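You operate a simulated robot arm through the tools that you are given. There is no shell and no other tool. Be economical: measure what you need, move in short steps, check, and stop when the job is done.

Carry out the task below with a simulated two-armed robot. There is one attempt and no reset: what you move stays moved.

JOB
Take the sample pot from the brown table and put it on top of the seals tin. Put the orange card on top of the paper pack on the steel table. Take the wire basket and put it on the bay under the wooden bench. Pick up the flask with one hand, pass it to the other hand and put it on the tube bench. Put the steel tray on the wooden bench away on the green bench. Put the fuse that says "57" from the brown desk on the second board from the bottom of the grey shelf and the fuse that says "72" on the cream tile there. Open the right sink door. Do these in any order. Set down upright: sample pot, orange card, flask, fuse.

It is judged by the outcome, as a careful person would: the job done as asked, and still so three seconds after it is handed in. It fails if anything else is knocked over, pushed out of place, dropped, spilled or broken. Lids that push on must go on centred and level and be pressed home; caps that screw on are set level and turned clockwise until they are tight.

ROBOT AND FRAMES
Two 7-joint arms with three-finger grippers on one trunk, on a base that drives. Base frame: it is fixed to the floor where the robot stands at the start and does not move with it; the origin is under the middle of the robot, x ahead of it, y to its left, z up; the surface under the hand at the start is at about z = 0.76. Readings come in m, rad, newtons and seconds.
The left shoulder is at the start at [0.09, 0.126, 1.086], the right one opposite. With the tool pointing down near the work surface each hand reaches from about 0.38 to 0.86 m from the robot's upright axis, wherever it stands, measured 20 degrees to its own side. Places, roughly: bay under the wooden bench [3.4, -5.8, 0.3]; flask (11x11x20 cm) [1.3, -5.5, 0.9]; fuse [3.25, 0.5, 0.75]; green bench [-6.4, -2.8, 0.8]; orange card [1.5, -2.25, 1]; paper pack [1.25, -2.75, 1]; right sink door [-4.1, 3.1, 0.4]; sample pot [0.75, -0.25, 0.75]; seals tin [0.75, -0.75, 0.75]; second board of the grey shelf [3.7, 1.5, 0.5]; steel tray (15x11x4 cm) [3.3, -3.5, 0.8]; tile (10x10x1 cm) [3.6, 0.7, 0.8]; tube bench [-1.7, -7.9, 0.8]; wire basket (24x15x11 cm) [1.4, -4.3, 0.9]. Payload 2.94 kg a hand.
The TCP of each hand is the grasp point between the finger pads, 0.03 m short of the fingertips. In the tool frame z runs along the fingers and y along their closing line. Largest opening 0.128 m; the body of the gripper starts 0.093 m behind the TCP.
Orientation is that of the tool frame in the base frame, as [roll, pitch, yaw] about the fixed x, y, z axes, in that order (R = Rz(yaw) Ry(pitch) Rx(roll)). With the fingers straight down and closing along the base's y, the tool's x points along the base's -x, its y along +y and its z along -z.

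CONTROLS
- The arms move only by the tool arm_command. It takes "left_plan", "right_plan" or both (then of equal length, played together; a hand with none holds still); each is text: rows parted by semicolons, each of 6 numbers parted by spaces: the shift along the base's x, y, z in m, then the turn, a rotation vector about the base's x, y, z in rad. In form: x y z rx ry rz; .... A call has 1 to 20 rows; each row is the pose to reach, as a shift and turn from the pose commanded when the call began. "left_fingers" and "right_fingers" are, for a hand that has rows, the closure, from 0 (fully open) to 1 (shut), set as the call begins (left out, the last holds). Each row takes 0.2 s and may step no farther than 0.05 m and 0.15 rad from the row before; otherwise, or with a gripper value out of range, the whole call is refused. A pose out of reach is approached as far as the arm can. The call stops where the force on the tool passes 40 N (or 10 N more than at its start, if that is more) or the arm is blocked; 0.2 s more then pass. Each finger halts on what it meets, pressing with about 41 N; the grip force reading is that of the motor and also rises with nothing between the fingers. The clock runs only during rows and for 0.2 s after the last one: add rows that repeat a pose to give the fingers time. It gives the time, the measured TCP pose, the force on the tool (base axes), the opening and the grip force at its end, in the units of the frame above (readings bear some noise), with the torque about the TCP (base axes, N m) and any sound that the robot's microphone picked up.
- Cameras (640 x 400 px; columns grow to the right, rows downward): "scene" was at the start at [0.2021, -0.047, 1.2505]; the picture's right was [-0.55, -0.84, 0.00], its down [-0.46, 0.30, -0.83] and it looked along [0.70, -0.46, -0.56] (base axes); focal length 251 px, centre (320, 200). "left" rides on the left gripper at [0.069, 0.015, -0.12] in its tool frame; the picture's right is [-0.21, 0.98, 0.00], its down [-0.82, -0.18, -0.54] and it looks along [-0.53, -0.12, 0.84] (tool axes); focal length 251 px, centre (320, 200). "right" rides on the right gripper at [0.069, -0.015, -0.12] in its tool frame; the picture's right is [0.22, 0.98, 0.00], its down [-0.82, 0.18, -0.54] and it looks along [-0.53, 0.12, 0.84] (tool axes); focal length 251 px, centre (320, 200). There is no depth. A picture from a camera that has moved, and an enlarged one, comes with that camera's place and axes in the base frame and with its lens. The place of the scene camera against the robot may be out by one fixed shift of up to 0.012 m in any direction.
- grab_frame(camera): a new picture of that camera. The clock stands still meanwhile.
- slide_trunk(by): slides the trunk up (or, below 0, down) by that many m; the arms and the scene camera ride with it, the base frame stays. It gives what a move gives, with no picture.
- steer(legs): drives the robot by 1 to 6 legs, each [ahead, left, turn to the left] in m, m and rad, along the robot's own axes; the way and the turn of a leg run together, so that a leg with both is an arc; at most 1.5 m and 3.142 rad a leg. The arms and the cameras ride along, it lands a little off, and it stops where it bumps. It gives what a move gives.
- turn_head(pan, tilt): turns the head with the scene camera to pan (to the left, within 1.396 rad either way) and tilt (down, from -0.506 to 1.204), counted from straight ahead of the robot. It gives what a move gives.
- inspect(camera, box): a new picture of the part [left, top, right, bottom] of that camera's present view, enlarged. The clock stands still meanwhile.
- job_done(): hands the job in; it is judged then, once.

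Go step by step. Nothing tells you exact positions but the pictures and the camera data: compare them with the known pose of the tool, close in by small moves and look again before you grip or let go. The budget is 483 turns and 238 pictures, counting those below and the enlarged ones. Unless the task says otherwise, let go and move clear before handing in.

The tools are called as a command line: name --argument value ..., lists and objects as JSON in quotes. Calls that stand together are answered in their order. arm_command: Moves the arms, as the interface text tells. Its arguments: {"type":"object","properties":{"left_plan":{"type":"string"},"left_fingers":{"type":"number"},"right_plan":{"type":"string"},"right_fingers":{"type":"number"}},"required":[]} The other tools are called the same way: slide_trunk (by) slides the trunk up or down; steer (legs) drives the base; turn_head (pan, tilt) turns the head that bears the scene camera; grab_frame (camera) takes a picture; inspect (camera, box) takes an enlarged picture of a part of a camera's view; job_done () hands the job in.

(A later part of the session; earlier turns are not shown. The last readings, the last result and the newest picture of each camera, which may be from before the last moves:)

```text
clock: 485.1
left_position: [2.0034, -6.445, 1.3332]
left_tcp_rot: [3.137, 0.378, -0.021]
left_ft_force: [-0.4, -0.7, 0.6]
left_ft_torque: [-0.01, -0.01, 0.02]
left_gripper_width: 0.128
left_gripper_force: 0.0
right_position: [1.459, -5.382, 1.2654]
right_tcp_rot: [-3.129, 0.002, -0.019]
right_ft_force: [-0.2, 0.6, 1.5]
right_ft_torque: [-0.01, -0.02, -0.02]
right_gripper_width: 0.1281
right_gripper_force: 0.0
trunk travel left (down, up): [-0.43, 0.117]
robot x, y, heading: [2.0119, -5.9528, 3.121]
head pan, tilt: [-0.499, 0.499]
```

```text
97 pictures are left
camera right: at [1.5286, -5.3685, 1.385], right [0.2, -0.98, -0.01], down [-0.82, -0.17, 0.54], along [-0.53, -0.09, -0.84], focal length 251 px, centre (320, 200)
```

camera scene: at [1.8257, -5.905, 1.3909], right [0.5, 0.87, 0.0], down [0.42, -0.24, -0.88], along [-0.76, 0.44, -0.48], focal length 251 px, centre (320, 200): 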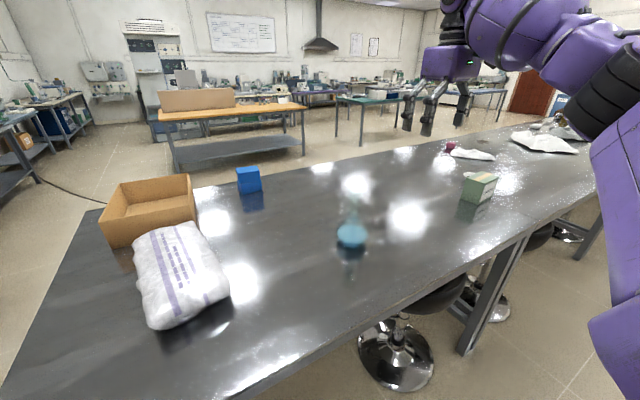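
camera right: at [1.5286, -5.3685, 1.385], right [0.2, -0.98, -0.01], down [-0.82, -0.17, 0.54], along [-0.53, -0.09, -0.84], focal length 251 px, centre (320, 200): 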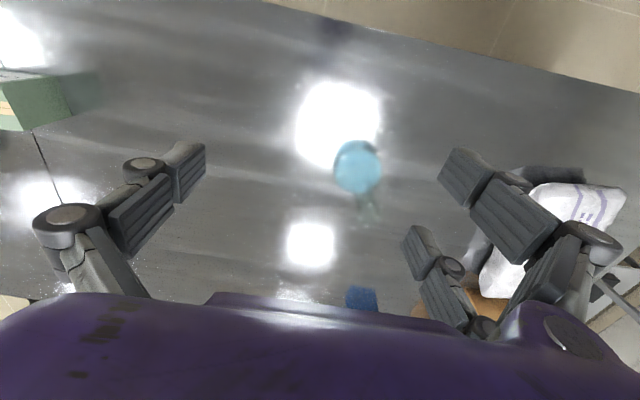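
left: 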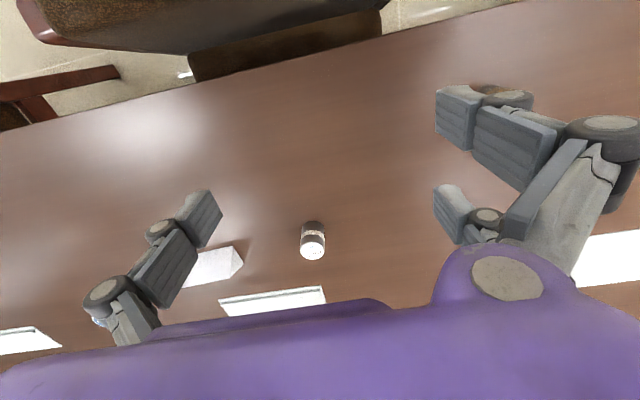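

Flask is upright and undisturbed. Moving the hand above it at z≈1.17 to refine.

arm_command --right_plan "-0.035 -0.025 -0.01 0 0 0; -0.07 -0.05 -0.03 0 0 0; -0.105 -0.075 -0.05 0 0 0; -0.14 -0.098 -0.07 0 0 0; -0.14 -0.098 -0.09 0 0 0; -0.14 -0.098 -0.09 0 0 0"

inspect --camera "right" --box '[220, 100, 420, 300]'

inspect --camera "scene" --box '[280, 80, 480, 280]'

```text
clock: 486.5
left_position: [2.0028, -6.4448, 1.3326]
left_tcp_rot: [3.139, 0.38, -0.018]
left_ft_force: [-0.4, 0.8, -0.6]
left_ft_torque: [0.0, -0.02, -0.01]
left_gripper_width: 0.128
left_gripper_force: 0.0
right_position: [1.3188, -5.479, 1.1744]
right_tcp_rot: [-3.127, 0.001, -0.02]
right_ft_force: [0.3, 0.3, -0.3]
right_ft_torque: [0.0, -0.01, -0.04]
right_gripper_width: 0.1279
right_gripper_force: 0.0
trunk travel left (down, up): [-0.43, 0.117]
robot x, y, heading: [2.0121, -5.9514, 3.119]
head pan, tilt: [-0.499, 0.499]
```

```text
2.00 times, centred on (320, 200) of right
camera zoom: at [1.3872, -5.4666, 1.2947], right [0.2, -0.98, -0.01], down [-0.82, -0.17, 0.54], along [-0.53, -0.09, -0.84], focal length 503 px, centre (320, 200)
```

zoom: 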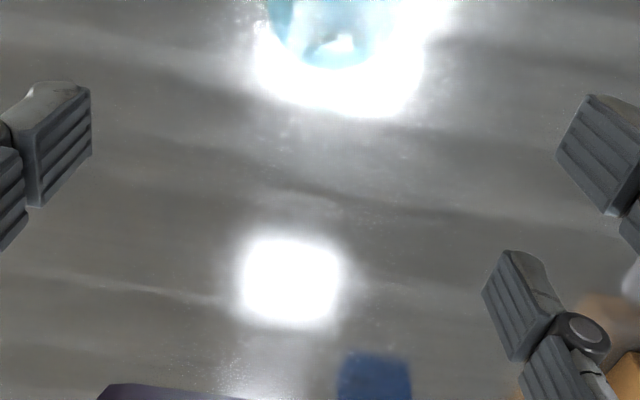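

```text
2.00 times, centred on (380, 180) of scene
camera zoom: at [1.8255, -5.9058, 1.3909], right [0.5, 0.87, 0.0], down [0.42, -0.24, -0.88], along [-0.76, 0.44, -0.48], focal length 501 px, centre (200, 240)
```

zoom: 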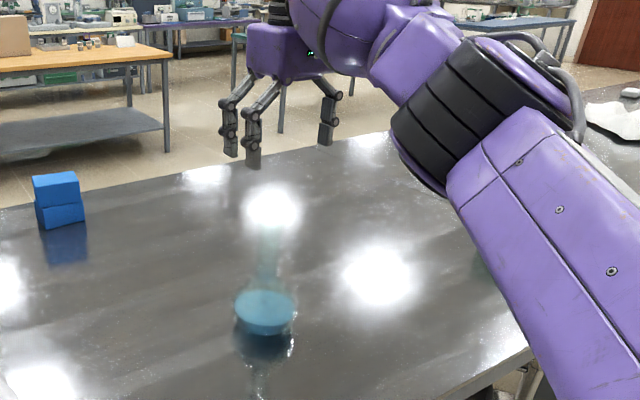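

grab_frame --camera "right"

```text
94 pictures are left
camera right: at [1.3872, -5.4666, 1.2947], right [0.2, -0.98, -0.01], down [-0.82, -0.17, 0.54], along [-0.53, -0.09, -0.84], focal length 251 px, centre (320, 200)
```

right: 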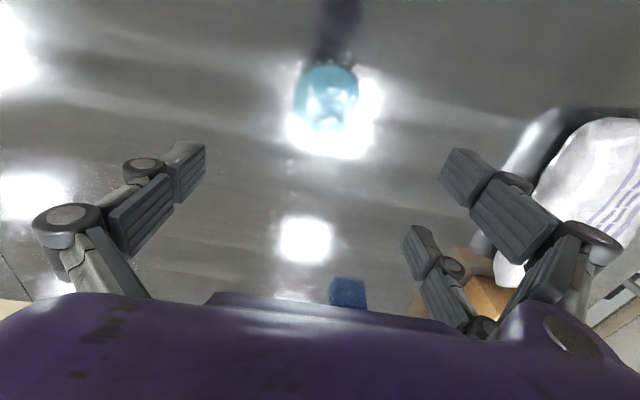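

Axis confirmed at [1.319, -5.484]. Descending around the neck.

arm_command --right_plan "0 -0.005 -0.03 0 0 0; 0 -0.005 -0.06 0 0 0; 0 -0.005 -0.09 0 0 0; 0 -0.005 -0.115 0 0 0; 0 -0.005 -0.129 0 0 0; 0 -0.005 -0.129 0 0 0"

inspect --camera "scene" --box '[280, 110, 440, 270]'

inspect --camera "right" --box '[200, 60, 440, 300]'

```text
clock: 487.9
left_position: [2.0038, -6.4435, 1.3335]
left_tcp_rot: [3.137, 0.379, -0.02]
left_ft_force: [0.0, 0.3, -0.5]
left_ft_torque: [0.01, 0.0, -0.04]
left_gripper_width: 0.1279
left_gripper_force: 0.1
right_position: [1.3177, -5.4823, 1.0456]
right_tcp_rot: [-3.126, 0.001, -0.02]
right_ft_force: [-0.7, 0.2, 0.6]
right_ft_torque: [-0.02, 0.0, 0.01]
right_gripper_width: 0.1279
right_gripper_force: 0.0
trunk travel left (down, up): [-0.43, 0.117]
robot x, y, heading: [2.0135, -5.9543, 3.12]
head pan, tilt: [-0.499, 0.499]
```

```text
2.50 times, centred on (360, 190) of scene
camera zoom: at [1.8258, -5.905, 1.3909], right [0.5, 0.87, 0.0], down [0.42, -0.24, -0.88], along [-0.76, 0.44, -0.48], focal length 626 px, centre (220, 225)
```

zoom: 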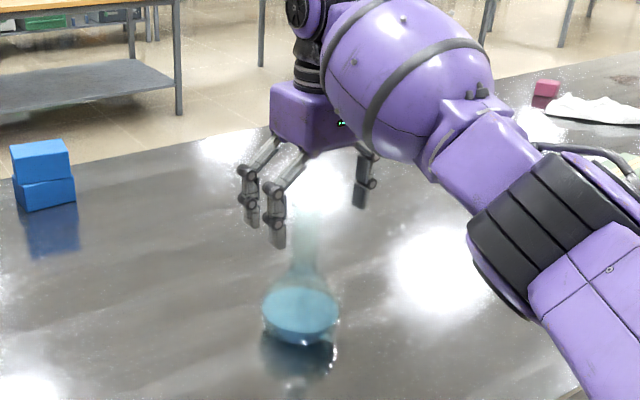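

```text
1.67 times, centred on (320, 180) of right
camera zoom: at [1.3872, -5.4707, 1.1657], right [0.2, -0.98, -0.01], down [-0.82, -0.17, 0.54], along [-0.53, -0.09, -0.84], focal length 419 px, centre (320, 233)
```

zoom: 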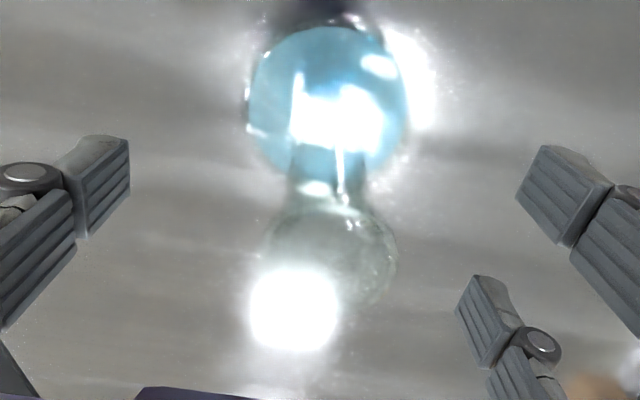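

Nearly centred; 4 mm correction in y, then close on the neck.

arm_command --right_plan "0 -0.004 0 0 0 0; 0 -0.004 0 0 0 0"

arm_command --right_plan "0 0 0 0 0 0; 0 0 0 0 0 0; 0 0 0 0 0 0; 0 0 0 0 0 0; 0 0 0 0 0 0" --right_fingers 1

arm_command --right_plan "0 0 0.01 0 0 0; 0 0 0.025 0 0 0; 0 0 0.045 0 0 0; 0 0 0.07 0 0 0; 0 0 0.1 0 0 0; 0 0 0.1 0 0 0"

inspect --camera "scene" --box '[280, 80, 440, 240]'

```text
clock: 488.5
left_position: [2.0043, -6.4432, 1.334]
left_tcp_rot: [3.137, 0.379, -0.021]
left_ft_force: [-0.2, 0.3, 0.7]
left_ft_torque: [-0.02, 0.05, 0.02]
left_gripper_width: 0.1279
left_gripper_force: 0.0
right_position: [1.318, -5.4877, 1.0463]
right_tcp_rot: [-3.127, 0.003, -0.019]
right_ft_force: [0.5, -0.5, 0.8]
right_ft_torque: [0.01, 0.03, 0.02]
right_gripper_width: 0.1278
right_gripper_force: 0.0
trunk travel left (down, up): [-0.43, 0.117]
robot x, y, heading: [2.0119, -5.9546, 3.118]
head pan, tilt: [-0.499, 0.499]
```

```text
clock: 489.7
left_position: [2.003, -6.4436, 1.3332]
left_tcp_rot: [3.136, 0.378, -0.018]
left_ft_force: [0.2, 0.3, 0.2]
left_ft_torque: [-0.01, 0.01, -0.01]
left_gripper_width: 0.1279
left_gripper_force: 0.1
right_position: [1.3201, -5.4869, 1.046]
right_tcp_rot: [-3.128, 0.0, -0.019]
right_ft_force: [0.8, -1.2, 0.1]
right_ft_torque: [-0.01, -0.14, 0.04]
right_gripper_width: 0.0334
right_gripper_force: 40.5
trunk travel left (down, up): [-0.43, 0.117]
robot x, y, heading: [2.0112, -5.9523, 3.125]
head pan, tilt: [-0.499, 0.499]
```

```text
clock: 491.1
left_position: [2.0021, -6.4428, 1.3333]
left_tcp_rot: [3.137, 0.377, -0.018]
left_ft_force: [-0.5, 0.0, -0.4]
left_ft_torque: [-0.01, 0.03, -0.01]
left_gripper_width: 0.1281
left_gripper_force: 0.0
right_position: [1.3184, -5.4873, 1.1466]
right_tcp_rot: [-3.128, 0.0, -0.02]
right_ft_force: [0.0, -0.1, -3.8]
right_ft_torque: [0.05, 0.03, -0.02]
right_gripper_width: 0.0331
right_gripper_force: 41.3
trunk travel left (down, up): [-0.43, 0.117]
robot x, y, heading: [2.0104, -5.9545, 3.123]
head pan, tilt: [-0.499, 0.499]
```

```text
2.50 times, centred on (360, 160) of scene
camera zoom: at [1.8249, -5.9043, 1.3907], right [0.5, 0.87, 0.0], down [0.42, -0.24, -0.88], along [-0.76, 0.44, -0.48], focal length 626 px, centre (220, 300)
```

zoom: 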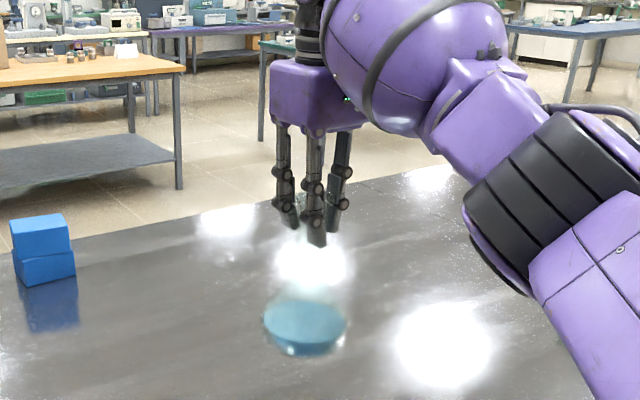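

Flask lifted. I raise it a bit more and drive back into the aisle for the handover.

arm_command --right_plan "0.02 0 0.03 0 0 0; 0.04 0 0.06 0 0 0; 0.06 0 0.08 0 0 0; 0.08 0 0.08 0 0 0"

steer --legs '[[-0.25, -0.3, 0]]'

arm_command --right_plan "0.03 -0.03 0 0 0 0; 0.06 -0.06 0 0 0 0; 0.08 -0.1 -0.01 0 0 0; 0.1 -0.14 -0.02 0 0 0; 0.11 -0.18 -0.03 0 0 0; 0.11 -0.22 -0.03 0 0 0; 0.11 -0.26 -0.03 0 0 0; 0.11 -0.3 -0.03 0 0 0; 0.11 -0.34 -0.03 0 0 0; 0.11 -0.38 -0.03 0 0 0; 0.11 -0.42 -0.03 0 0 0; 0.11 -0.45 -0.03 0 0 0"

```text
clock: 492.1
left_position: [2.0042, -6.4428, 1.3339]
left_tcp_rot: [3.137, 0.38, -0.018]
left_ft_force: [0.6, 0.7, -0.1]
left_ft_torque: [0.02, 0.04, 0.0]
left_gripper_width: 0.1281
left_gripper_force: 0.1
right_position: [1.3975, -5.4865, 1.2254]
right_tcp_rot: [-3.128, 0.0, -0.02]
right_ft_force: [0.1, -0.5, -4.0]
right_ft_torque: [0.03, 0.01, 0.05]
right_gripper_width: 0.0329
right_gripper_force: 41.5
trunk travel left (down, up): [-0.43, 0.117]
robot x, y, heading: [2.0092, -5.9553, 3.119]
head pan, tilt: [-0.499, 0.499]
```

```text
clock: 495.4
left_position: [2.2519, -6.1443, 1.3333]
left_tcp_rot: [3.136, 0.378, -0.022]
left_ft_force: [-0.4, 0.0, 0.1]
left_ft_torque: [0.01, -0.01, -0.05]
left_gripper_width: 0.1278
left_gripper_force: 0.0
right_position: [1.6496, -5.1871, 1.2255]
right_tcp_rot: [-3.128, -0.001, -0.024]
right_ft_force: [0.4, 0.0, -4.3]
right_ft_torque: [0.02, -0.03, -0.01]
right_gripper_width: 0.0329
right_gripper_force: 40.5
trunk travel left (down, up): [-0.43, 0.117]
robot x, y, heading: [2.2643, -5.656, 3.12]
head pan, tilt: [-0.499, 0.499]
```

```text
clock: 498.0
left_position: [2.2518, -6.1463, 1.3336]
left_tcp_rot: [3.137, 0.378, -0.023]
left_ft_force: [0.4, -0.4, 0.4]
left_ft_torque: [0.07, -0.01, -0.04]
left_gripper_width: 0.128
left_gripper_force: 0.0
right_position: [1.761, -5.6393, 1.1962]
right_tcp_rot: [-3.125, 0.0, -0.024]
right_ft_force: [-1.2, 0.3, -4.0]
right_ft_torque: [0.04, -0.03, -0.01]
right_gripper_width: 0.033
right_gripper_force: 41.3
trunk travel left (down, up): [-0.43, 0.117]
robot x, y, heading: [2.2678, -5.659, 3.12]
head pan, tilt: [-0.499, 0.499]
```

The flask is held in front of the robot. Now I bring the left hand forward, level it, and turn it to point at the flask from the left.

arm_command --left_plan "-0.041 0.0205 -0.012 0 -0.035 0; -0.082 0.041 -0.024 0 -0.07 0; -0.123 0.0615 -0.036 0 -0.105 0; -0.164 0.082 -0.048 0 -0.14 0; -0.205 0.1025 -0.06 0 -0.175 0; -0.246 0.123 -0.072 0 -0.21 0; -0.287 0.1435 -0.084 0 -0.245 0; -0.328 0.164 -0.096 0 -0.28 0; -0.369 0.1845 -0.108 0 -0.315 0; -0.41 0.205 -0.12 0 -0.35 0; -0.45 0.225 -0.13 0 -0.378 0; -0.45 0.225 -0.13 0 -0.378 0"

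arm_command --left_plan "0 0 0 0 0 -0.14; 0 0 0 0 0 -0.28; 0 0 0 0 0 -0.42; 0 0 0 0 0 -0.56; 0 0 0 0 0 -0.7; 0 0 0 0 0 -0.84; 0 0 0 0 0 -0.98; 0 0 0 0 0 -1.12; 0 0 0 0 0 -1.26; 0 0 0 0 0 -1.4; 0 0 0 0 0 -1.54; 0 0 0 0 0 -1.54"

```text
clock: 500.6
left_position: [1.8029, -5.9183, 1.2042]
left_tcp_rot: [-3.136, 0.002, -0.019]
left_ft_force: [1.2, -1.0, -0.4]
left_ft_torque: [0.02, 0.05, 0.0]
left_gripper_width: 0.128
left_gripper_force: 0.0
right_position: [1.7627, -5.6389, 1.197]
right_tcp_rot: [-3.128, 0.003, -0.024]
right_ft_force: [0.7, -0.4, -4.2]
right_ft_torque: [0.04, -0.01, 0.02]
right_gripper_width: 0.0328
right_gripper_force: 41.3
trunk travel left (down, up): [-0.43, 0.117]
robot x, y, heading: [2.2623, -5.6547, 3.115]
head pan, tilt: [-0.499, 0.499]
```

```text
clock: 503.2
left_position: [1.8028, -5.9201, 1.2035]
left_tcp_rot: [-3.139, 0.0, -1.563]
left_ft_force: [0.0, -0.2, -0.1]
left_ft_torque: [0.01, 0.05, 0.0]
left_gripper_width: 0.128
left_gripper_force: 0.0
right_position: [1.7613, -5.6381, 1.197]
right_tcp_rot: [-3.128, 0.0, -0.022]
right_ft_force: [0.2, -0.2, -3.9]
right_ft_torque: [0.06, 0.03, 0.01]
right_gripper_width: 0.0328
right_gripper_force: 41.0
trunk travel left (down, up): [-0.43, 0.117]
robot x, y, heading: [2.2654, -5.6557, 3.122]
head pan, tilt: [-0.499, 0.499]
```

Now tilting the left hand toward the flask.

arm_command --left_plan "-0.005 0 0.002 0.133 0 0; -0.01 0 0.004 0.266 0 0; -0.015 0 0.006 0.4 0 0; -0.02 0 0.008 0.533 0 0; -0.025 0 0.01 0.666 0 0; -0.03 0 0.012 0.8 0 0; -0.035 0 0.014 0.933 0 0; -0.04 0 0.016 1.066 0 0; -0.042 0 0.017 1.2 0 0; -0.042 0 0.017 1.2 0 0"

turn_head --pan 0.0 --tilt 0.4

arm_command --right_plan "0 0 0 0 0 0; 0 0 0 0 0 0; 0 0 0 0 0 0"

grab_frame --camera "scene"

grab_frame --camera "left"

```text
clock: 505.4
left_position: [1.7677, -5.9384, 1.2289]
left_tcp_rot: [3.124, 1.047, -1.537]
left_ft_force: [-0.5, 0.9, 0.8]
left_ft_torque: [-0.03, -0.02, 0.0]
left_gripper_width: 0.1281
left_gripper_force: 0.1
left hand out of reach, approached as far as the arm can: row 8, 9
right_position: [1.7601, -5.6375, 1.1964]
right_tcp_rot: [-3.128, -0.001, -0.023]
right_ft_force: [-0.4, 0.4, -3.5]
right_ft_torque: [-0.01, 0.0, 0.04]
right_gripper_width: 0.0331
right_gripper_force: 41.1
trunk travel left (down, up): [-0.43, 0.117]
robot x, y, heading: [2.2647, -5.6572, 3.12]
head pan, tilt: [-0.499, 0.499]
```

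```text
clock: 506.3
left_position: [1.7687, -5.9392, 1.2281]
left_tcp_rot: [3.122, 1.047, -1.537]
left_ft_force: [0.5, -0.3, -0.3]
left_ft_torque: [0.0, -0.01, 0.0]
left_gripper_width: 0.128
left_gripper_force: 0.1
right_position: [1.7618, -5.6385, 1.1963]
right_tcp_rot: [-3.127, 0.0, -0.023]
right_ft_force: [-0.1, 0.6, -3.8]
right_ft_torque: [0.02, -0.02, 0.02]
right_gripper_width: 0.033
right_gripper_force: 40.4
trunk travel left (down, up): [-0.43, 0.117]
robot x, y, heading: [2.2611, -5.6553, 3.112]
head pan, tilt: [0.0, 0.4]
```

```text
clock: 507.1
left_position: [1.7701, -5.9391, 1.2287]
left_tcp_rot: [3.122, 1.049, -1.536]
left_ft_force: [-0.4, -0.2, -0.1]
left_ft_torque: [0.01, 0.02, 0.0]
left_gripper_width: 0.128
left_gripper_force: 0.2
right_position: [1.7613, -5.6371, 1.1972]
right_tcp_rot: [-3.126, 0.001, -0.023]
right_ft_force: [-0.1, 0.1, -4.2]
right_ft_torque: [0.03, -0.03, -0.04]
right_gripper_width: 0.0327
right_gripper_force: 41.2
trunk travel left (down, up): [-0.43, 0.117]
robot x, y, heading: [2.2608, -5.6536, 3.118]
head pan, tilt: [0.0, 0.4]
```

```text
90 pictures are left
camera scene: at [2.0627, -5.6486, 1.3999], right [0.02, 1.0, 0.0], down [0.39, -0.01, -0.92], along [-0.92, 0.02, -0.39], focal length 251 px, centre (320, 200)
```

scene: 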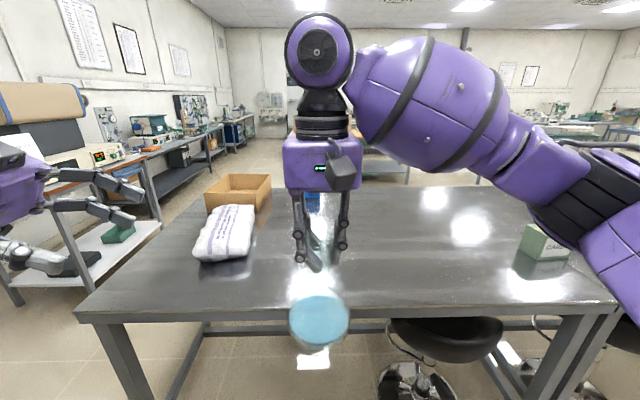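

```text
89 pictures are left
camera left: at [1.7599, -6.0769, 1.2299], right [-0.98, 0.06, 0.2], down [0.19, -0.05, 0.98], along [0.07, 1.0, 0.04], focal length 251 px, centre (320, 200)
```

left: 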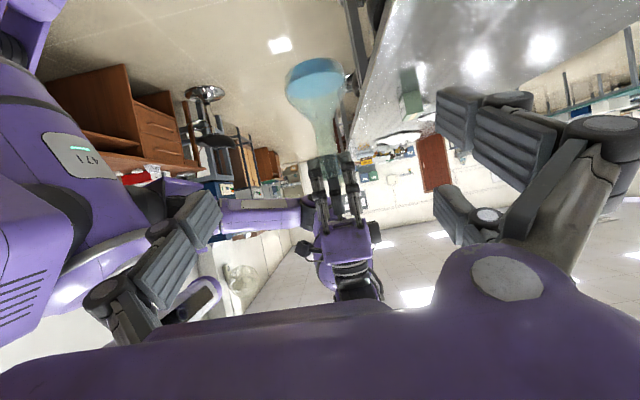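

The left camera shows the flask and the right hand clearly. To keep the two grippers' side boxes clear of each other, I approach with the left hand diagonally instead.

arm_command --left_plan "0.026 0.008 0.004 0 0 0.14; 0.052 0.016 0.008 0 0 0.28; 0.078 0.024 0.012 0 0 0.42; 0.104 0.032 0.016 0 0 0.56; 0.13 0.04 0.02 0 0 0.7; 0.13 0.05 0.02 0 0 0.75; 0.125 0.09 0.02 0 0 0.75; 0.12 0.13 0.018 0 0 0.75; 0.114 0.165 0.014 0 0 0.75; 0.114 0.165 0.014 0 0 0.75"

grab_frame --camera "left"

grab_frame --camera "scene"

```text
clock: 509.3
left_position: [1.8182, -5.7758, 1.2595]
left_tcp_rot: [-3.109, 1.197, -0.795]
left_ft_force: [0.2, 0.2, -0.6]
left_ft_torque: [0.01, -0.03, -0.04]
left_gripper_width: 0.1278
left_gripper_force: 0.1
left hand out of reach, approached as far as the arm can: row 6, 7, 8, 9, 10
right_position: [1.7608, -5.6374, 1.1952]
right_tcp_rot: [-3.128, 0.001, -0.023]
right_ft_force: [-0.3, 0.4, -3.9]
right_ft_torque: [0.02, -0.01, 0.0]
right_gripper_width: 0.0327
right_gripper_force: 41.4
trunk travel left (down, up): [-0.43, 0.117]
robot x, y, heading: [2.2642, -5.6552, 3.121]
head pan, tilt: [0.0, 0.4]
```

```text
88 pictures are left
camera left: at [1.8991, -5.8848, 1.2392], right [-0.77, -0.61, 0.19], down [0.26, -0.04, 0.96], along [-0.58, 0.79, 0.19], focal length 251 px, centre (320, 200)
```

left: 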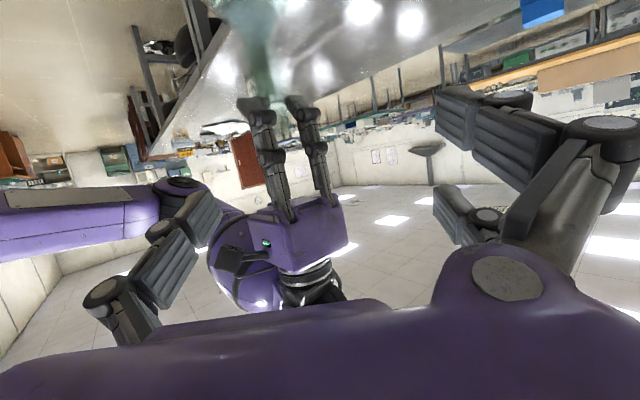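

```text
87 pictures are left
camera scene: at [2.0621, -5.648, 1.3998], right [0.02, 1.0, 0.0], down [0.39, -0.01, -0.92], along [-0.92, 0.02, -0.39], focal length 251 px, centre (320, 200)
```

scene: 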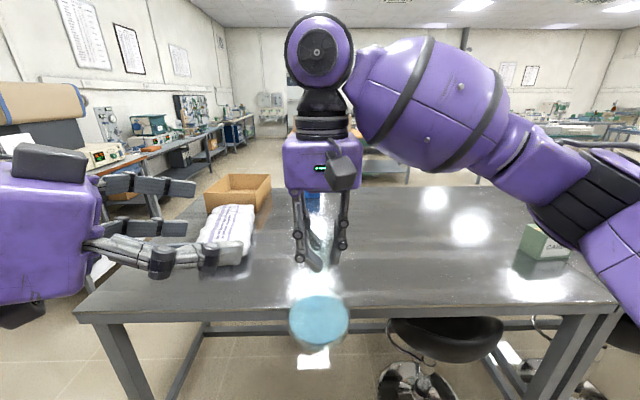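

The left wrist was cramped. I move the flask 7 cm further out and use a slightly more sideways left approach.

arm_command --right_plan "-0.025 0 0 0 0 0; -0.05 0 0 0 0 0; -0.07 0 0 0 0 0; -0.07 0 0 0 0 0" --left_plan "-0.012 -0.02 -0.01 0 0 -0.14; -0.025 -0.04 -0.02 0 0 -0.28; -0.04 -0.06 -0.035 0 0 -0.42; -0.058 -0.074 -0.05 0 0 -0.43"

arm_command --left_plan "-0.006 0.025 -0.003 0 0 0; -0.012 0.05 -0.006 0 0 0; -0.018 0.073 -0.009 0 0 0; -0.018 0.073 -0.009 0 0 0"

grab_frame --camera "left"

```text
clock: 510.3
left_position: [1.763, -5.8495, 1.2111]
left_tcp_rot: [-3.111, 1.199, -1.223]
left_ft_force: [-1.6, -0.5, -0.6]
left_ft_torque: [0.04, 0.05, -0.04]
left_gripper_width: 0.128
left_gripper_force: 0.0
right_position: [1.69, -5.6373, 1.1957]
right_tcp_rot: [-3.126, -0.001, -0.022]
right_ft_force: [0.8, -0.2, -4.0]
right_ft_torque: [0.01, -0.01, -0.01]
right_gripper_width: 0.0329
right_gripper_force: 41.0
trunk travel left (down, up): [-0.43, 0.117]
robot x, y, heading: [2.2657, -5.6525, 3.116]
head pan, tilt: [0.0, 0.4]
```

```text
clock: 511.3
left_position: [1.7446, -5.7772, 1.203]
left_tcp_rot: [-3.111, 1.2, -1.222]
left_ft_force: [0.9, 0.1, -0.5]
left_ft_torque: [0.02, 0.0, 0.01]
left_gripper_width: 0.128
left_gripper_force: 0.0
right_position: [1.692, -5.6369, 1.1977]
right_tcp_rot: [-3.125, 0.002, -0.024]
right_ft_force: [-0.3, 0.9, -3.9]
right_ft_torque: [0.06, 0.0, 0.04]
right_gripper_width: 0.0327
right_gripper_force: 40.3
trunk travel left (down, up): [-0.43, 0.117]
robot x, y, heading: [2.2615, -5.6549, 3.123]
head pan, tilt: [0.0, 0.4]
```

```text
86 pictures are left
camera left: at [1.7724, -5.9105, 1.1815], right [-0.95, -0.23, 0.19], down [0.23, -0.14, 0.96], along [-0.2, 0.96, 0.19], focal length 251 px, centre (320, 200)
```

left: 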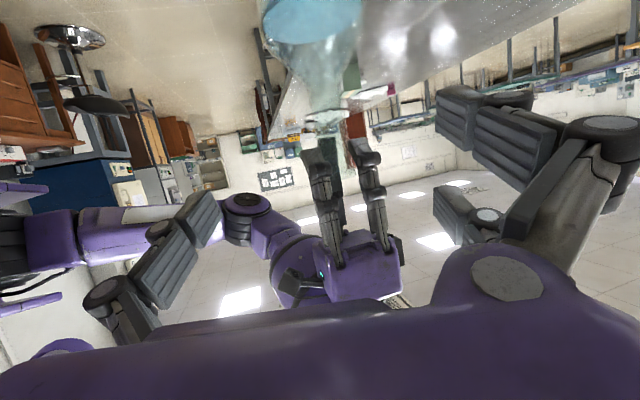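

inspect --camera "left" --box '[240, 0, 440, 220]'

```text
1.82 times, centred on (340, 110) of left
camera zoom: at [1.7724, -5.9105, 1.1815], right [-0.95, -0.23, 0.19], down [0.23, -0.14, 0.96], along [-0.2, 0.96, 0.19], focal length 457 px, centre (284, 364)
```

zoom: 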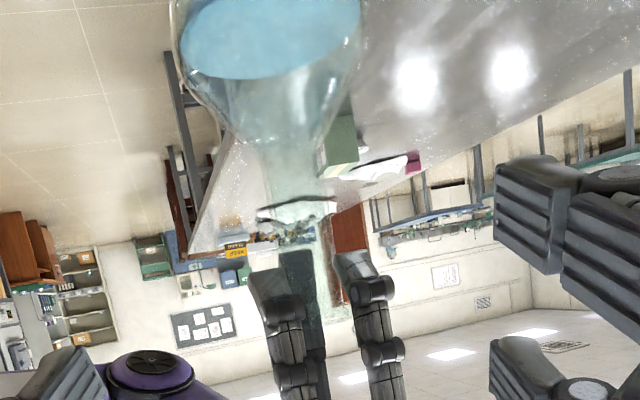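

The neck between taper and right fingertips spans about z=1.112–1.167, and the line-up is within 5 mm. Advancing the left hand to the neck.

arm_command --left_plan "-0.014 0.035 -0.015 0 0 0; -0.028 0.07 -0.03 0 0 0; -0.042 0.105 -0.045 0 0 0; -0.05 0.125 -0.054 0 0 0; -0.05 0.125 -0.054 0 0 0"

inspect --camera "left" --box '[220, 60, 420, 280]'

inspect --camera "scene" --box '[220, 120, 420, 360]'

```text
clock: 512.5
left_position: [1.6957, -5.6542, 1.1475]
left_tcp_rot: [-3.114, 1.2, -1.221]
left_ft_force: [0.4, 0.1, 0.8]
left_ft_torque: [-0.01, 0.02, -0.01]
left_gripper_width: 0.1281
left_gripper_force: 0.0
right_position: [1.6914, -5.6369, 1.1973]
right_tcp_rot: [-3.128, 0.002, -0.024]
right_ft_force: [0.1, 0.6, -3.6]
right_ft_torque: [0.02, -0.01, 0.0]
right_gripper_width: 0.0328
right_gripper_force: 40.8
trunk travel left (down, up): [-0.43, 0.117]
robot x, y, heading: [2.2611, -5.6523, 3.117]
head pan, tilt: [0.0, 0.4]
```

```text
1.82 times, centred on (320, 170) of left
camera zoom: at [1.723, -5.7869, 1.1277], right [-0.95, -0.23, 0.19], down [0.23, -0.14, 0.96], along [-0.2, 0.96, 0.19], focal length 457 px, centre (320, 254)
```

zoom: 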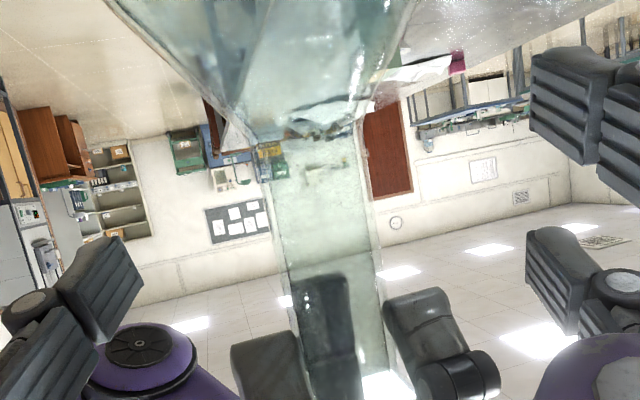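

```text
1.67 times, centred on (320, 240) of scene
camera zoom: at [2.0631, -5.649, 1.4], right [0.02, 1.0, 0.0], down [0.39, -0.01, -0.92], along [-0.92, 0.02, -0.39], focal length 418 px, centre (320, 133)
```

zoom: 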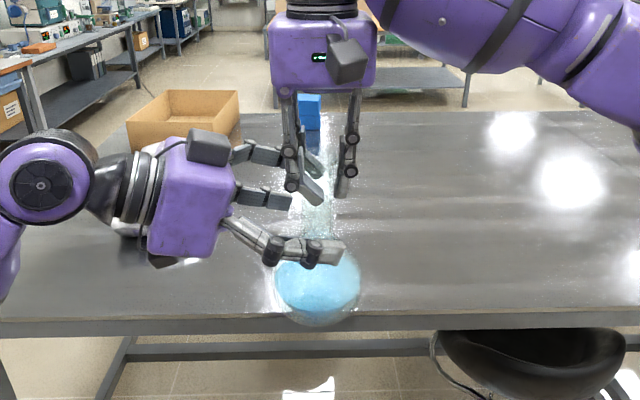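

Excellent alignment. Last 1.7 cm forward, then close the left hand on the neck.

arm_command --left_plan "-0.003 0.008 -0.003 0 0 0; -0.006 0.016 -0.005 0 0 0; -0.006 0.016 -0.005 0 0 0"

arm_command --left_plan "0 0 0 0 0 0; 0 0 0 0 0 0; 0 0 0 0 0 0; 0 0 0 0 0 0; 0 0 0 0 0 0" --left_fingers 1

inspect --camera "scene" --box '[220, 120, 420, 360]'

```text
clock: 513.3
left_position: [1.6891, -5.6366, 1.1434]
left_tcp_rot: [-3.112, 1.202, -1.223]
left_ft_force: [0.7, 0.3, -0.5]
left_ft_torque: [0.0, 0.02, 0.01]
left_gripper_width: 0.128
left_gripper_force: 0.1
right_position: [1.6916, -5.6376, 1.196]
right_tcp_rot: [-3.127, 0.001, -0.023]
right_ft_force: [0.4, -0.1, -3.6]
right_ft_torque: [0.04, 0.0, 0.02]
right_gripper_width: 0.0329
right_gripper_force: 41.3
trunk travel left (down, up): [-0.43, 0.117]
robot x, y, heading: [2.2652, -5.6535, 3.118]
head pan, tilt: [0.0, 0.4]
```

```text
clock: 514.3
left_position: [1.6844, -5.6397, 1.1427]
left_tcp_rot: [-3.093, 1.199, -1.193]
left_ft_force: [-5.6, 2.3, -0.4]
left_ft_torque: [0.38, -1.56, 0.36]
left_gripper_width: 0.0513
left_gripper_force: 40.9
right_position: [1.694, -5.6364, 1.1961]
right_tcp_rot: [-3.121, -0.004, -0.017]
right_ft_force: [6.7, -3.5, -3.7]
right_ft_torque: [-0.55, 1.2, -0.31]
right_gripper_width: 0.033
right_gripper_force: 41.3
trunk travel left (down, up): [-0.43, 0.117]
robot x, y, heading: [2.267, -5.6503, 3.121]
head pan, tilt: [0.0, 0.4]
stopped in row 4 (left hand): the force on the tool passed its limit at 42 N (the readings are from after the stop); the commanded pose is now the measured one
```

```text
1.67 times, centred on (320, 240) of scene
camera zoom: at [2.0627, -5.6486, 1.3999], right [0.02, 1.0, 0.0], down [0.39, -0.01, -0.92], along [-0.92, 0.02, -0.39], focal length 418 px, centre (320, 133)
```

zoom: 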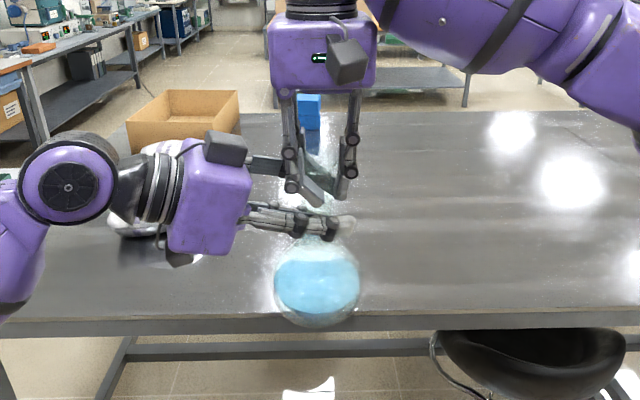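

The left hand stopped at 5.1 cm width, wider than the neck. I check what it is holding.

inspect --camera "left" --box '[220, 60, 420, 280]'

inspect --camera "scene" --box '[290, 210, 370, 290]'

```text
1.82 times, centred on (320, 170) of left
camera zoom: at [1.7138, -5.7732, 1.1216], right [-0.95, -0.25, 0.18], down [0.22, -0.14, 0.96], along [-0.21, 0.96, 0.19], focal length 457 px, centre (320, 254)
```

zoom: 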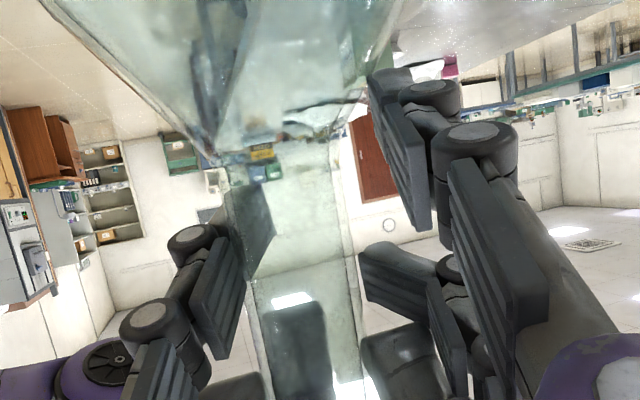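

```text
5.00 times, centred on (330, 250) of scene
camera zoom: at [2.0627, -5.6486, 1.3999], right [0.02, 1.0, 0.0], down [0.39, -0.01, -0.92], along [-0.92, 0.02, -0.39], focal length 1253 px, centre (270, -50)
```

zoom: 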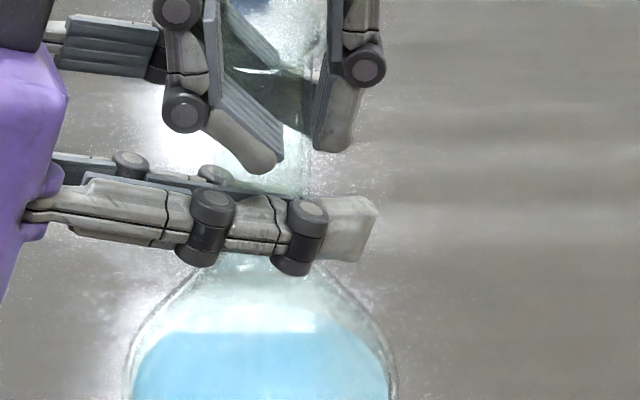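

It is gripping the cone below the neck. I reopen, raise the left hand 7 mm, make it more horizontal, and back off slightly before closing again.

arm_command --left_plan "0 0 0 0 0 0; 0 0 0 0 0 0; 0 0 0 0 0 0; 0.006 -0.004 0.004 0.056 0.022 0; 0.008 -0.004 0.008 0.112 0.043 0; 0.008 -0.004 0.008 0.112 0.043 0" --left_fingers 0.25

inspect --camera "left" --box '[220, 60, 420, 280]'

inspect --camera "scene" --box '[280, 190, 380, 310]'

```text
clock: 515.7
left_position: [1.691, -5.6449, 1.1514]
left_tcp_rot: [-3.11, 1.321, -1.209]
left_ft_force: [-0.5, -0.5, 0.1]
left_ft_torque: [-0.01, -0.02, 0.0]
left_gripper_width: 0.0961
left_gripper_force: 0.1
right_position: [1.6941, -5.6369, 1.1946]
right_tcp_rot: [-3.122, -0.004, -0.019]
right_ft_force: [0.9, 0.3, -3.6]
right_ft_torque: [0.03, 0.04, -0.02]
right_gripper_width: 0.0329
right_gripper_force: 40.9
trunk travel left (down, up): [-0.43, 0.117]
robot x, y, heading: [2.2688, -5.6534, 3.117]
head pan, tilt: [0.0, 0.4]
```

```text
1.82 times, centred on (320, 170) of left
camera zoom: at [1.7204, -5.7742, 1.1145], right [-0.94, -0.27, 0.2], down [0.27, -0.25, 0.93], along [-0.2, 0.93, 0.3], focal length 457 px, centre (320, 254)
```

zoom: 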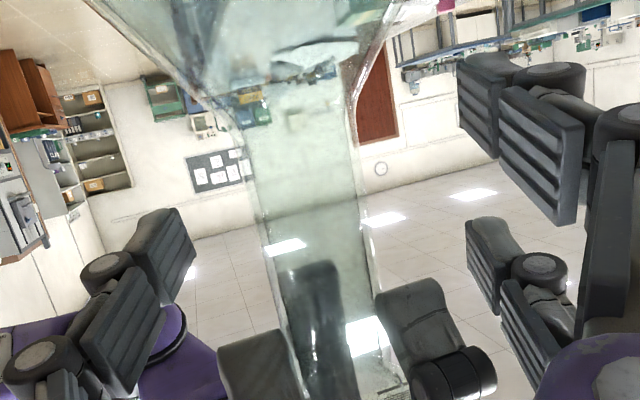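

```text
3.33 times, centred on (330, 250) of scene
camera zoom: at [2.0627, -5.6486, 1.3999], right [0.02, 1.0, 0.0], down [0.39, -0.01, -0.92], along [-0.92, 0.02, -0.39], focal length 835 px, centre (287, 33)
```

zoom: 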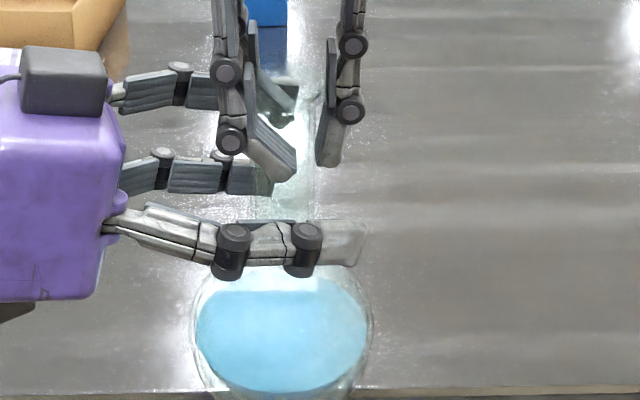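

The fingers sit lower than the TCP suggests; there is about 1.5 cm room below the right fingertips. Raising 1.3 cm and closing.

arm_command --left_plan "0 0.002 0.007 0 0 0; 0 0.004 0.013 0 0 0; 0 0.004 0.013 0 0 0"

arm_command --left_plan "0 0 0 0 0 0; 0 0 0 0 0 0; 0 0 0 0 0 0; 0 0 0 0 0 0" --left_fingers 1

inspect --camera "left" --box '[220, 60, 420, 280]'

```text
clock: 516.5
left_position: [1.6936, -5.6401, 1.1639]
left_tcp_rot: [-3.108, 1.319, -1.207]
left_ft_force: [0.0, -1.3, 0.5]
left_ft_torque: [0.02, -0.01, 0.02]
left_gripper_width: 0.096
left_gripper_force: 0.0
right_position: [1.6927, -5.6361, 1.1952]
right_tcp_rot: [-3.122, -0.005, -0.018]
right_ft_force: [-0.2, 0.2, -3.4]
right_ft_torque: [0.03, -0.01, -0.01]
right_gripper_width: 0.0327
right_gripper_force: 41.0
trunk travel left (down, up): [-0.43, 0.117]
robot x, y, heading: [2.2667, -5.6579, 3.115]
head pan, tilt: [0.0, 0.4]
```

```text
clock: 517.3
left_position: [1.6848, -5.6442, 1.1622]
left_tcp_rot: [-3.104, 1.315, -1.188]
left_ft_force: [-8.0, -3.5, -1.4]
left_ft_torque: [0.22, -1.5, -0.4]
left_gripper_width: 0.0576
left_gripper_force: 40.7
right_position: [1.6966, -5.6339, 1.1947]
right_tcp_rot: [-3.113, -0.013, -0.009]
right_ft_force: [8.2, 5.1, -2.9]
right_ft_torque: [-0.09, 1.21, 0.42]
right_gripper_width: 0.0331
right_gripper_force: 40.8
trunk travel left (down, up): [-0.43, 0.117]
robot x, y, heading: [2.2606, -5.6559, 3.117]
head pan, tilt: [0.0, 0.4]
stopped in row 3 (left hand): the force on the tool passed its limit at 45 N (the readings are from after the stop); the commanded pose is now the measured one
```

```text
1.82 times, centred on (320, 170) of left
camera zoom: at [1.7169, -5.7744, 1.1259], right [-0.94, -0.28, 0.2], down [0.27, -0.24, 0.93], along [-0.22, 0.93, 0.3], focal length 457 px, centre (320, 254)
```

zoom: 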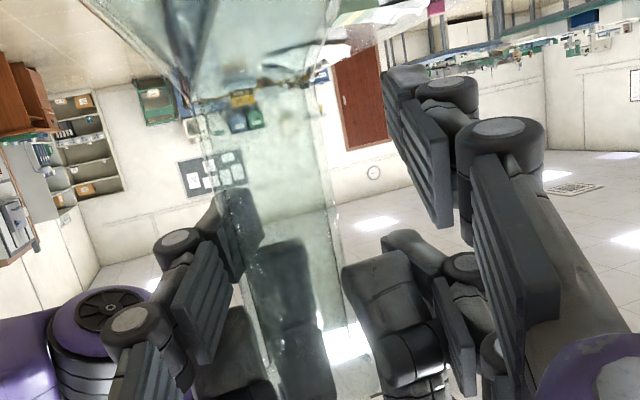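

The left finger met the right hand's finger, not the neck. I reopen, turn the right hand 0.35 rad so its fingers line up with the left hand's approach, recentre, and look.

arm_command --left_plan "0 0 0 0 0 0; 0 0 0 0 0 0; 0 0 0 0 0 0; 0.005 0.002 0 0 0 0; 0.009 0.004 -0.002 0 0 0; 0.009 0.004 -0.002 0 0 0" --left_fingers 0.25

arm_command --right_plan "0 0 0 0 0 0.12; 0 0 0 0 0 0.24; 0 0 0 0 0 0.36; 0 0 0 0 0 0.36"

inspect --camera "left" --box '[220, 60, 420, 280]'

```text
clock: 518.7
left_position: [1.696, -5.6399, 1.1607]
left_tcp_rot: [-3.123, 1.314, -1.205]
left_ft_force: [-0.3, 0.3, 0.2]
left_ft_torque: [0.0, 0.0, 0.01]
left_gripper_width: 0.0958
left_gripper_force: 0.2
right_position: [1.6964, -5.6349, 1.195]
right_tcp_rot: [-3.114, -0.014, -0.009]
right_ft_force: [-0.1, -0.4, -3.8]
right_ft_torque: [0.05, -0.04, 0.0]
right_gripper_width: 0.0329
right_gripper_force: 40.3
trunk travel left (down, up): [-0.43, 0.117]
robot x, y, heading: [2.2658, -5.6589, 3.116]
head pan, tilt: [0.0, 0.4]
```

```text
clock: 519.7
left_position: [1.6962, -5.6402, 1.1614]
left_tcp_rot: [-3.12, 1.316, -1.205]
left_ft_force: [0.7, 1.1, -0.3]
left_ft_torque: [0.0, 0.01, 0.02]
left_gripper_width: 0.0961
left_gripper_force: 0.0
right_position: [1.6959, -5.6345, 1.1967]
right_tcp_rot: [-3.115, -0.014, 0.349]
right_ft_force: [-0.3, 1.0, -3.4]
right_ft_torque: [0.03, 0.0, 0.02]
right_gripper_width: 0.033
right_gripper_force: 40.6
trunk travel left (down, up): [-0.43, 0.117]
robot x, y, heading: [2.2639, -5.654, 3.121]
head pan, tilt: [0.0, 0.4]
```

```text
1.82 times, centred on (320, 170) of left
camera zoom: at [1.7266, -5.7699, 1.1252], right [-0.94, -0.28, 0.2], down [0.27, -0.24, 0.93], along [-0.21, 0.93, 0.3], focal length 457 px, centre (320, 254)
```

zoom: 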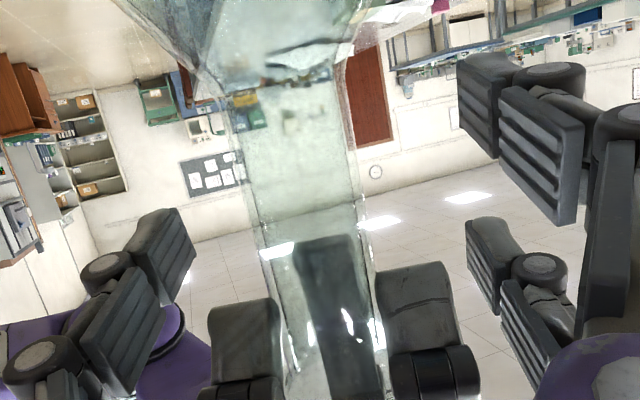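

The right gripper's prongs limit the space; there is a narrow good height (TCP z≈1.150) between cone and prongs. I adjust the left hand to that, flatter still, and close again.

arm_command --left_plan "0.001 0.001 -0.006 0.037 0.014 0; 0.002 0.002 -0.011 0.075 0.029 0; 0.002 0.002 -0.011 0.075 0.029 0"

arm_command --left_plan "0 0 0 0 0 0; 0 0 0 0 0 0; 0 0 0 0 0 0; 0 0 0 0 0 0" --left_fingers 1

inspect --camera "left" --box '[220, 60, 420, 280]'

```text
clock: 520.5
left_position: [1.6983, -5.6372, 1.1499]
left_tcp_rot: [-3.121, 1.397, -1.206]
left_ft_force: [-0.4, 0.0, -0.4]
left_ft_torque: [0.01, 0.01, -0.02]
left_gripper_width: 0.096
left_gripper_force: 0.0
right_position: [1.6969, -5.6342, 1.1956]
right_tcp_rot: [-3.113, -0.013, 0.35]
right_ft_force: [0.7, -0.6, -3.7]
right_ft_torque: [0.02, 0.03, -0.01]
right_gripper_width: 0.0331
right_gripper_force: 40.6
trunk travel left (down, up): [-0.43, 0.117]
robot x, y, heading: [2.2636, -5.6538, 3.116]
head pan, tilt: [0.0, 0.4]
```

```text
clock: 521.2
left_position: [1.6918, -5.6413, 1.1496]
left_tcp_rot: [-3.08, 1.395, -1.152]
left_ft_force: [-4.0, 3.8, -0.1]
left_ft_torque: [0.17, -1.6, 0.07]
left_gripper_width: 0.0514
left_gripper_force: 40.5
right_position: [1.6991, -5.6355, 1.1938]
right_tcp_rot: [-3.113, -0.022, 0.356]
right_ft_force: [3.9, -3.9, -3.8]
right_ft_torque: [-0.28, 1.39, -0.01]
right_gripper_width: 0.0329
right_gripper_force: 41.0
trunk travel left (down, up): [-0.43, 0.117]
robot x, y, heading: [2.2606, -5.6533, 3.12]
head pan, tilt: [0.0, 0.4]
stopped in row 3 (left hand): the force on the tool passed its limit at 42 N (the readings are from after the stop); the commanded pose is now the measured one
```

```text
1.82 times, centred on (320, 170) of left
camera zoom: at [1.7235, -5.7677, 1.1026], right [-0.93, -0.31, 0.2], down [0.3, -0.3, 0.91], along [-0.22, 0.9, 0.37], focal length 457 px, centre (320, 254)
```

zoom: 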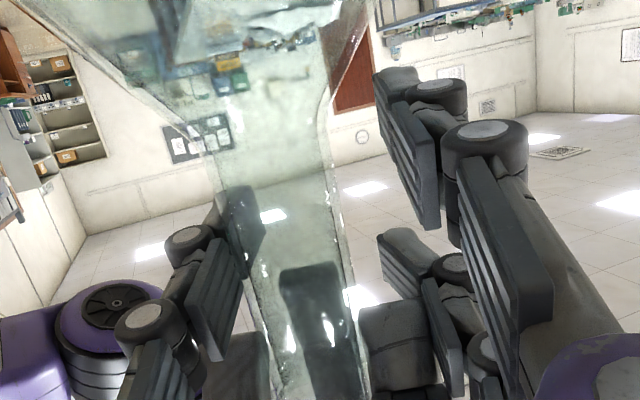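

The grippers' paired prongs leave no room for both on the neck. The bulb (11 cm) fits within the 12.8 cm opening, so I'll take it by the bulb with the left hand instead. I open fully and retreat first.

arm_command --left_plan "0 0 0 0 0 0; 0 0 0 0 0 0; 0 0 0 0 0 0; 0 0 0 0 0 0; 0.015 -0.038 0 0 0 0; 0.03 -0.076 0 0 0 0; 0.045 -0.114 0 0 0 0; 0.06 -0.146 0 0 0 0; 0.06 -0.146 0 0 0 0" --left_fingers 0

arm_command --left_plan "0 0 0 -0.093 -0.036 -0.02; 0 0 -0.005 -0.187 -0.072 -0.05; 0 0 -0.007 -0.187 -0.072 -0.05"

grab_frame --camera "left"

```text
clock: 523.2
left_position: [1.7529, -5.7875, 1.148]
left_tcp_rot: [-3.111, 1.396, -1.183]
left_ft_force: [-0.8, -0.3, 0.0]
left_ft_torque: [0.0, 0.0, -0.03]
left_gripper_width: 0.1279
left_gripper_force: 0.1
right_position: [1.6982, -5.6334, 1.1949]
right_tcp_rot: [-3.114, -0.024, 0.355]
right_ft_force: [0.1, 1.0, -3.9]
right_ft_torque: [0.01, 0.02, 0.02]
right_gripper_width: 0.0331
right_gripper_force: 40.7
trunk travel left (down, up): [-0.43, 0.117]
robot x, y, heading: [2.2645, -5.6557, 3.123]
head pan, tilt: [0.0, 0.4]
```

```text
clock: 524.0
left_position: [1.7532, -5.7885, 1.1427]
left_tcp_rot: [-3.109, 1.194, -1.229]
left_ft_force: [-0.4, -0.1, -0.1]
left_ft_torque: [0.0, -0.01, -0.03]
left_gripper_width: 0.1278
left_gripper_force: 0.1
right_position: [1.6994, -5.6344, 1.1961]
right_tcp_rot: [-3.113, -0.023, 0.356]
right_ft_force: [0.1, 0.1, -4.0]
right_ft_torque: [0.0, 0.02, 0.0]
right_gripper_width: 0.0332
right_gripper_force: 41.0
trunk travel left (down, up): [-0.43, 0.117]
robot x, y, heading: [2.2619, -5.6534, 3.118]
head pan, tilt: [0.0, 0.4]
```

```text
74 pictures are left
camera left: at [1.7793, -5.9222, 1.123], right [-0.96, -0.22, 0.19], down [0.22, -0.14, 0.96], along [-0.19, 0.96, 0.18], focal length 251 px, centre (320, 200)
```

left: 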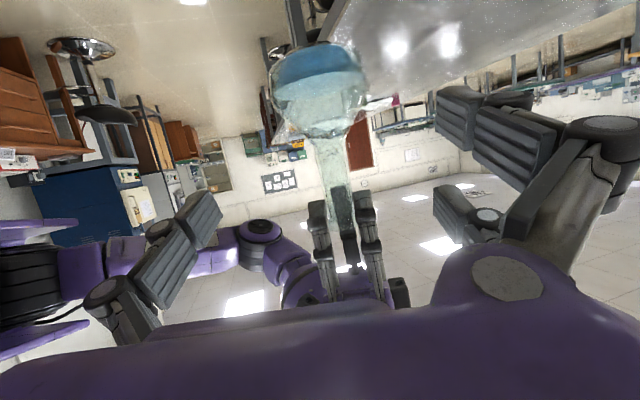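

The bulb's centre is about 2.5 cm lower than assumed (z≈1.057), centred laterally. I lower the left hand 2 cm and advance along its axis part way.

arm_command --left_plan "0 0 -0.0205 0 0 0; -0.012 0.034 -0.034 0 0 0; -0.024 0.068 -0.047 0 0 0; -0.036 0.102 -0.06 0 0 0; -0.036 0.102 -0.06 0 0 0"

grab_frame --camera "left"

inspect --camera "scene" --box '[220, 160, 420, 360]'

```text
clock: 525.2
left_position: [1.7179, -5.6853, 1.0819]
left_tcp_rot: [-3.111, 1.195, -1.231]
left_ft_force: [0.6, 0.6, 0.2]
left_ft_torque: [0.0, 0.02, 0.01]
left_gripper_width: 0.128
left_gripper_force: 0.0
right_position: [1.6998, -5.635, 1.1968]
right_tcp_rot: [-3.112, -0.022, 0.354]
right_ft_force: [-0.1, -0.3, -4.4]
right_ft_torque: [0.05, 0.0, 0.0]
right_gripper_width: 0.0331
right_gripper_force: 41.2
trunk travel left (down, up): [-0.43, 0.117]
robot x, y, heading: [2.264, -5.653, 3.118]
head pan, tilt: [0.0, 0.4]
```

```text
73 pictures are left
camera left: at [1.7454, -5.8193, 1.0613], right [-0.96, -0.22, 0.19], down [0.22, -0.14, 0.96], along [-0.19, 0.96, 0.18], focal length 251 px, centre (320, 200)
```

left: 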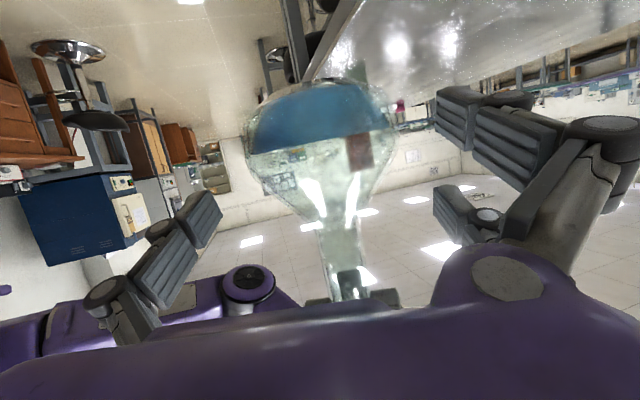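

```text
2.00 times, centred on (320, 260) of scene
camera zoom: at [2.0631, -5.6491, 1.4], right [0.02, 1.0, 0.0], down [0.39, -0.01, -0.92], along [-0.92, 0.02, -0.39], focal length 501 px, centre (320, 80)
```

zoom: 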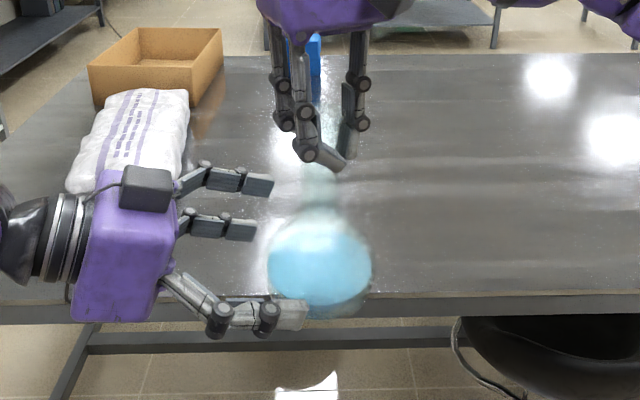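

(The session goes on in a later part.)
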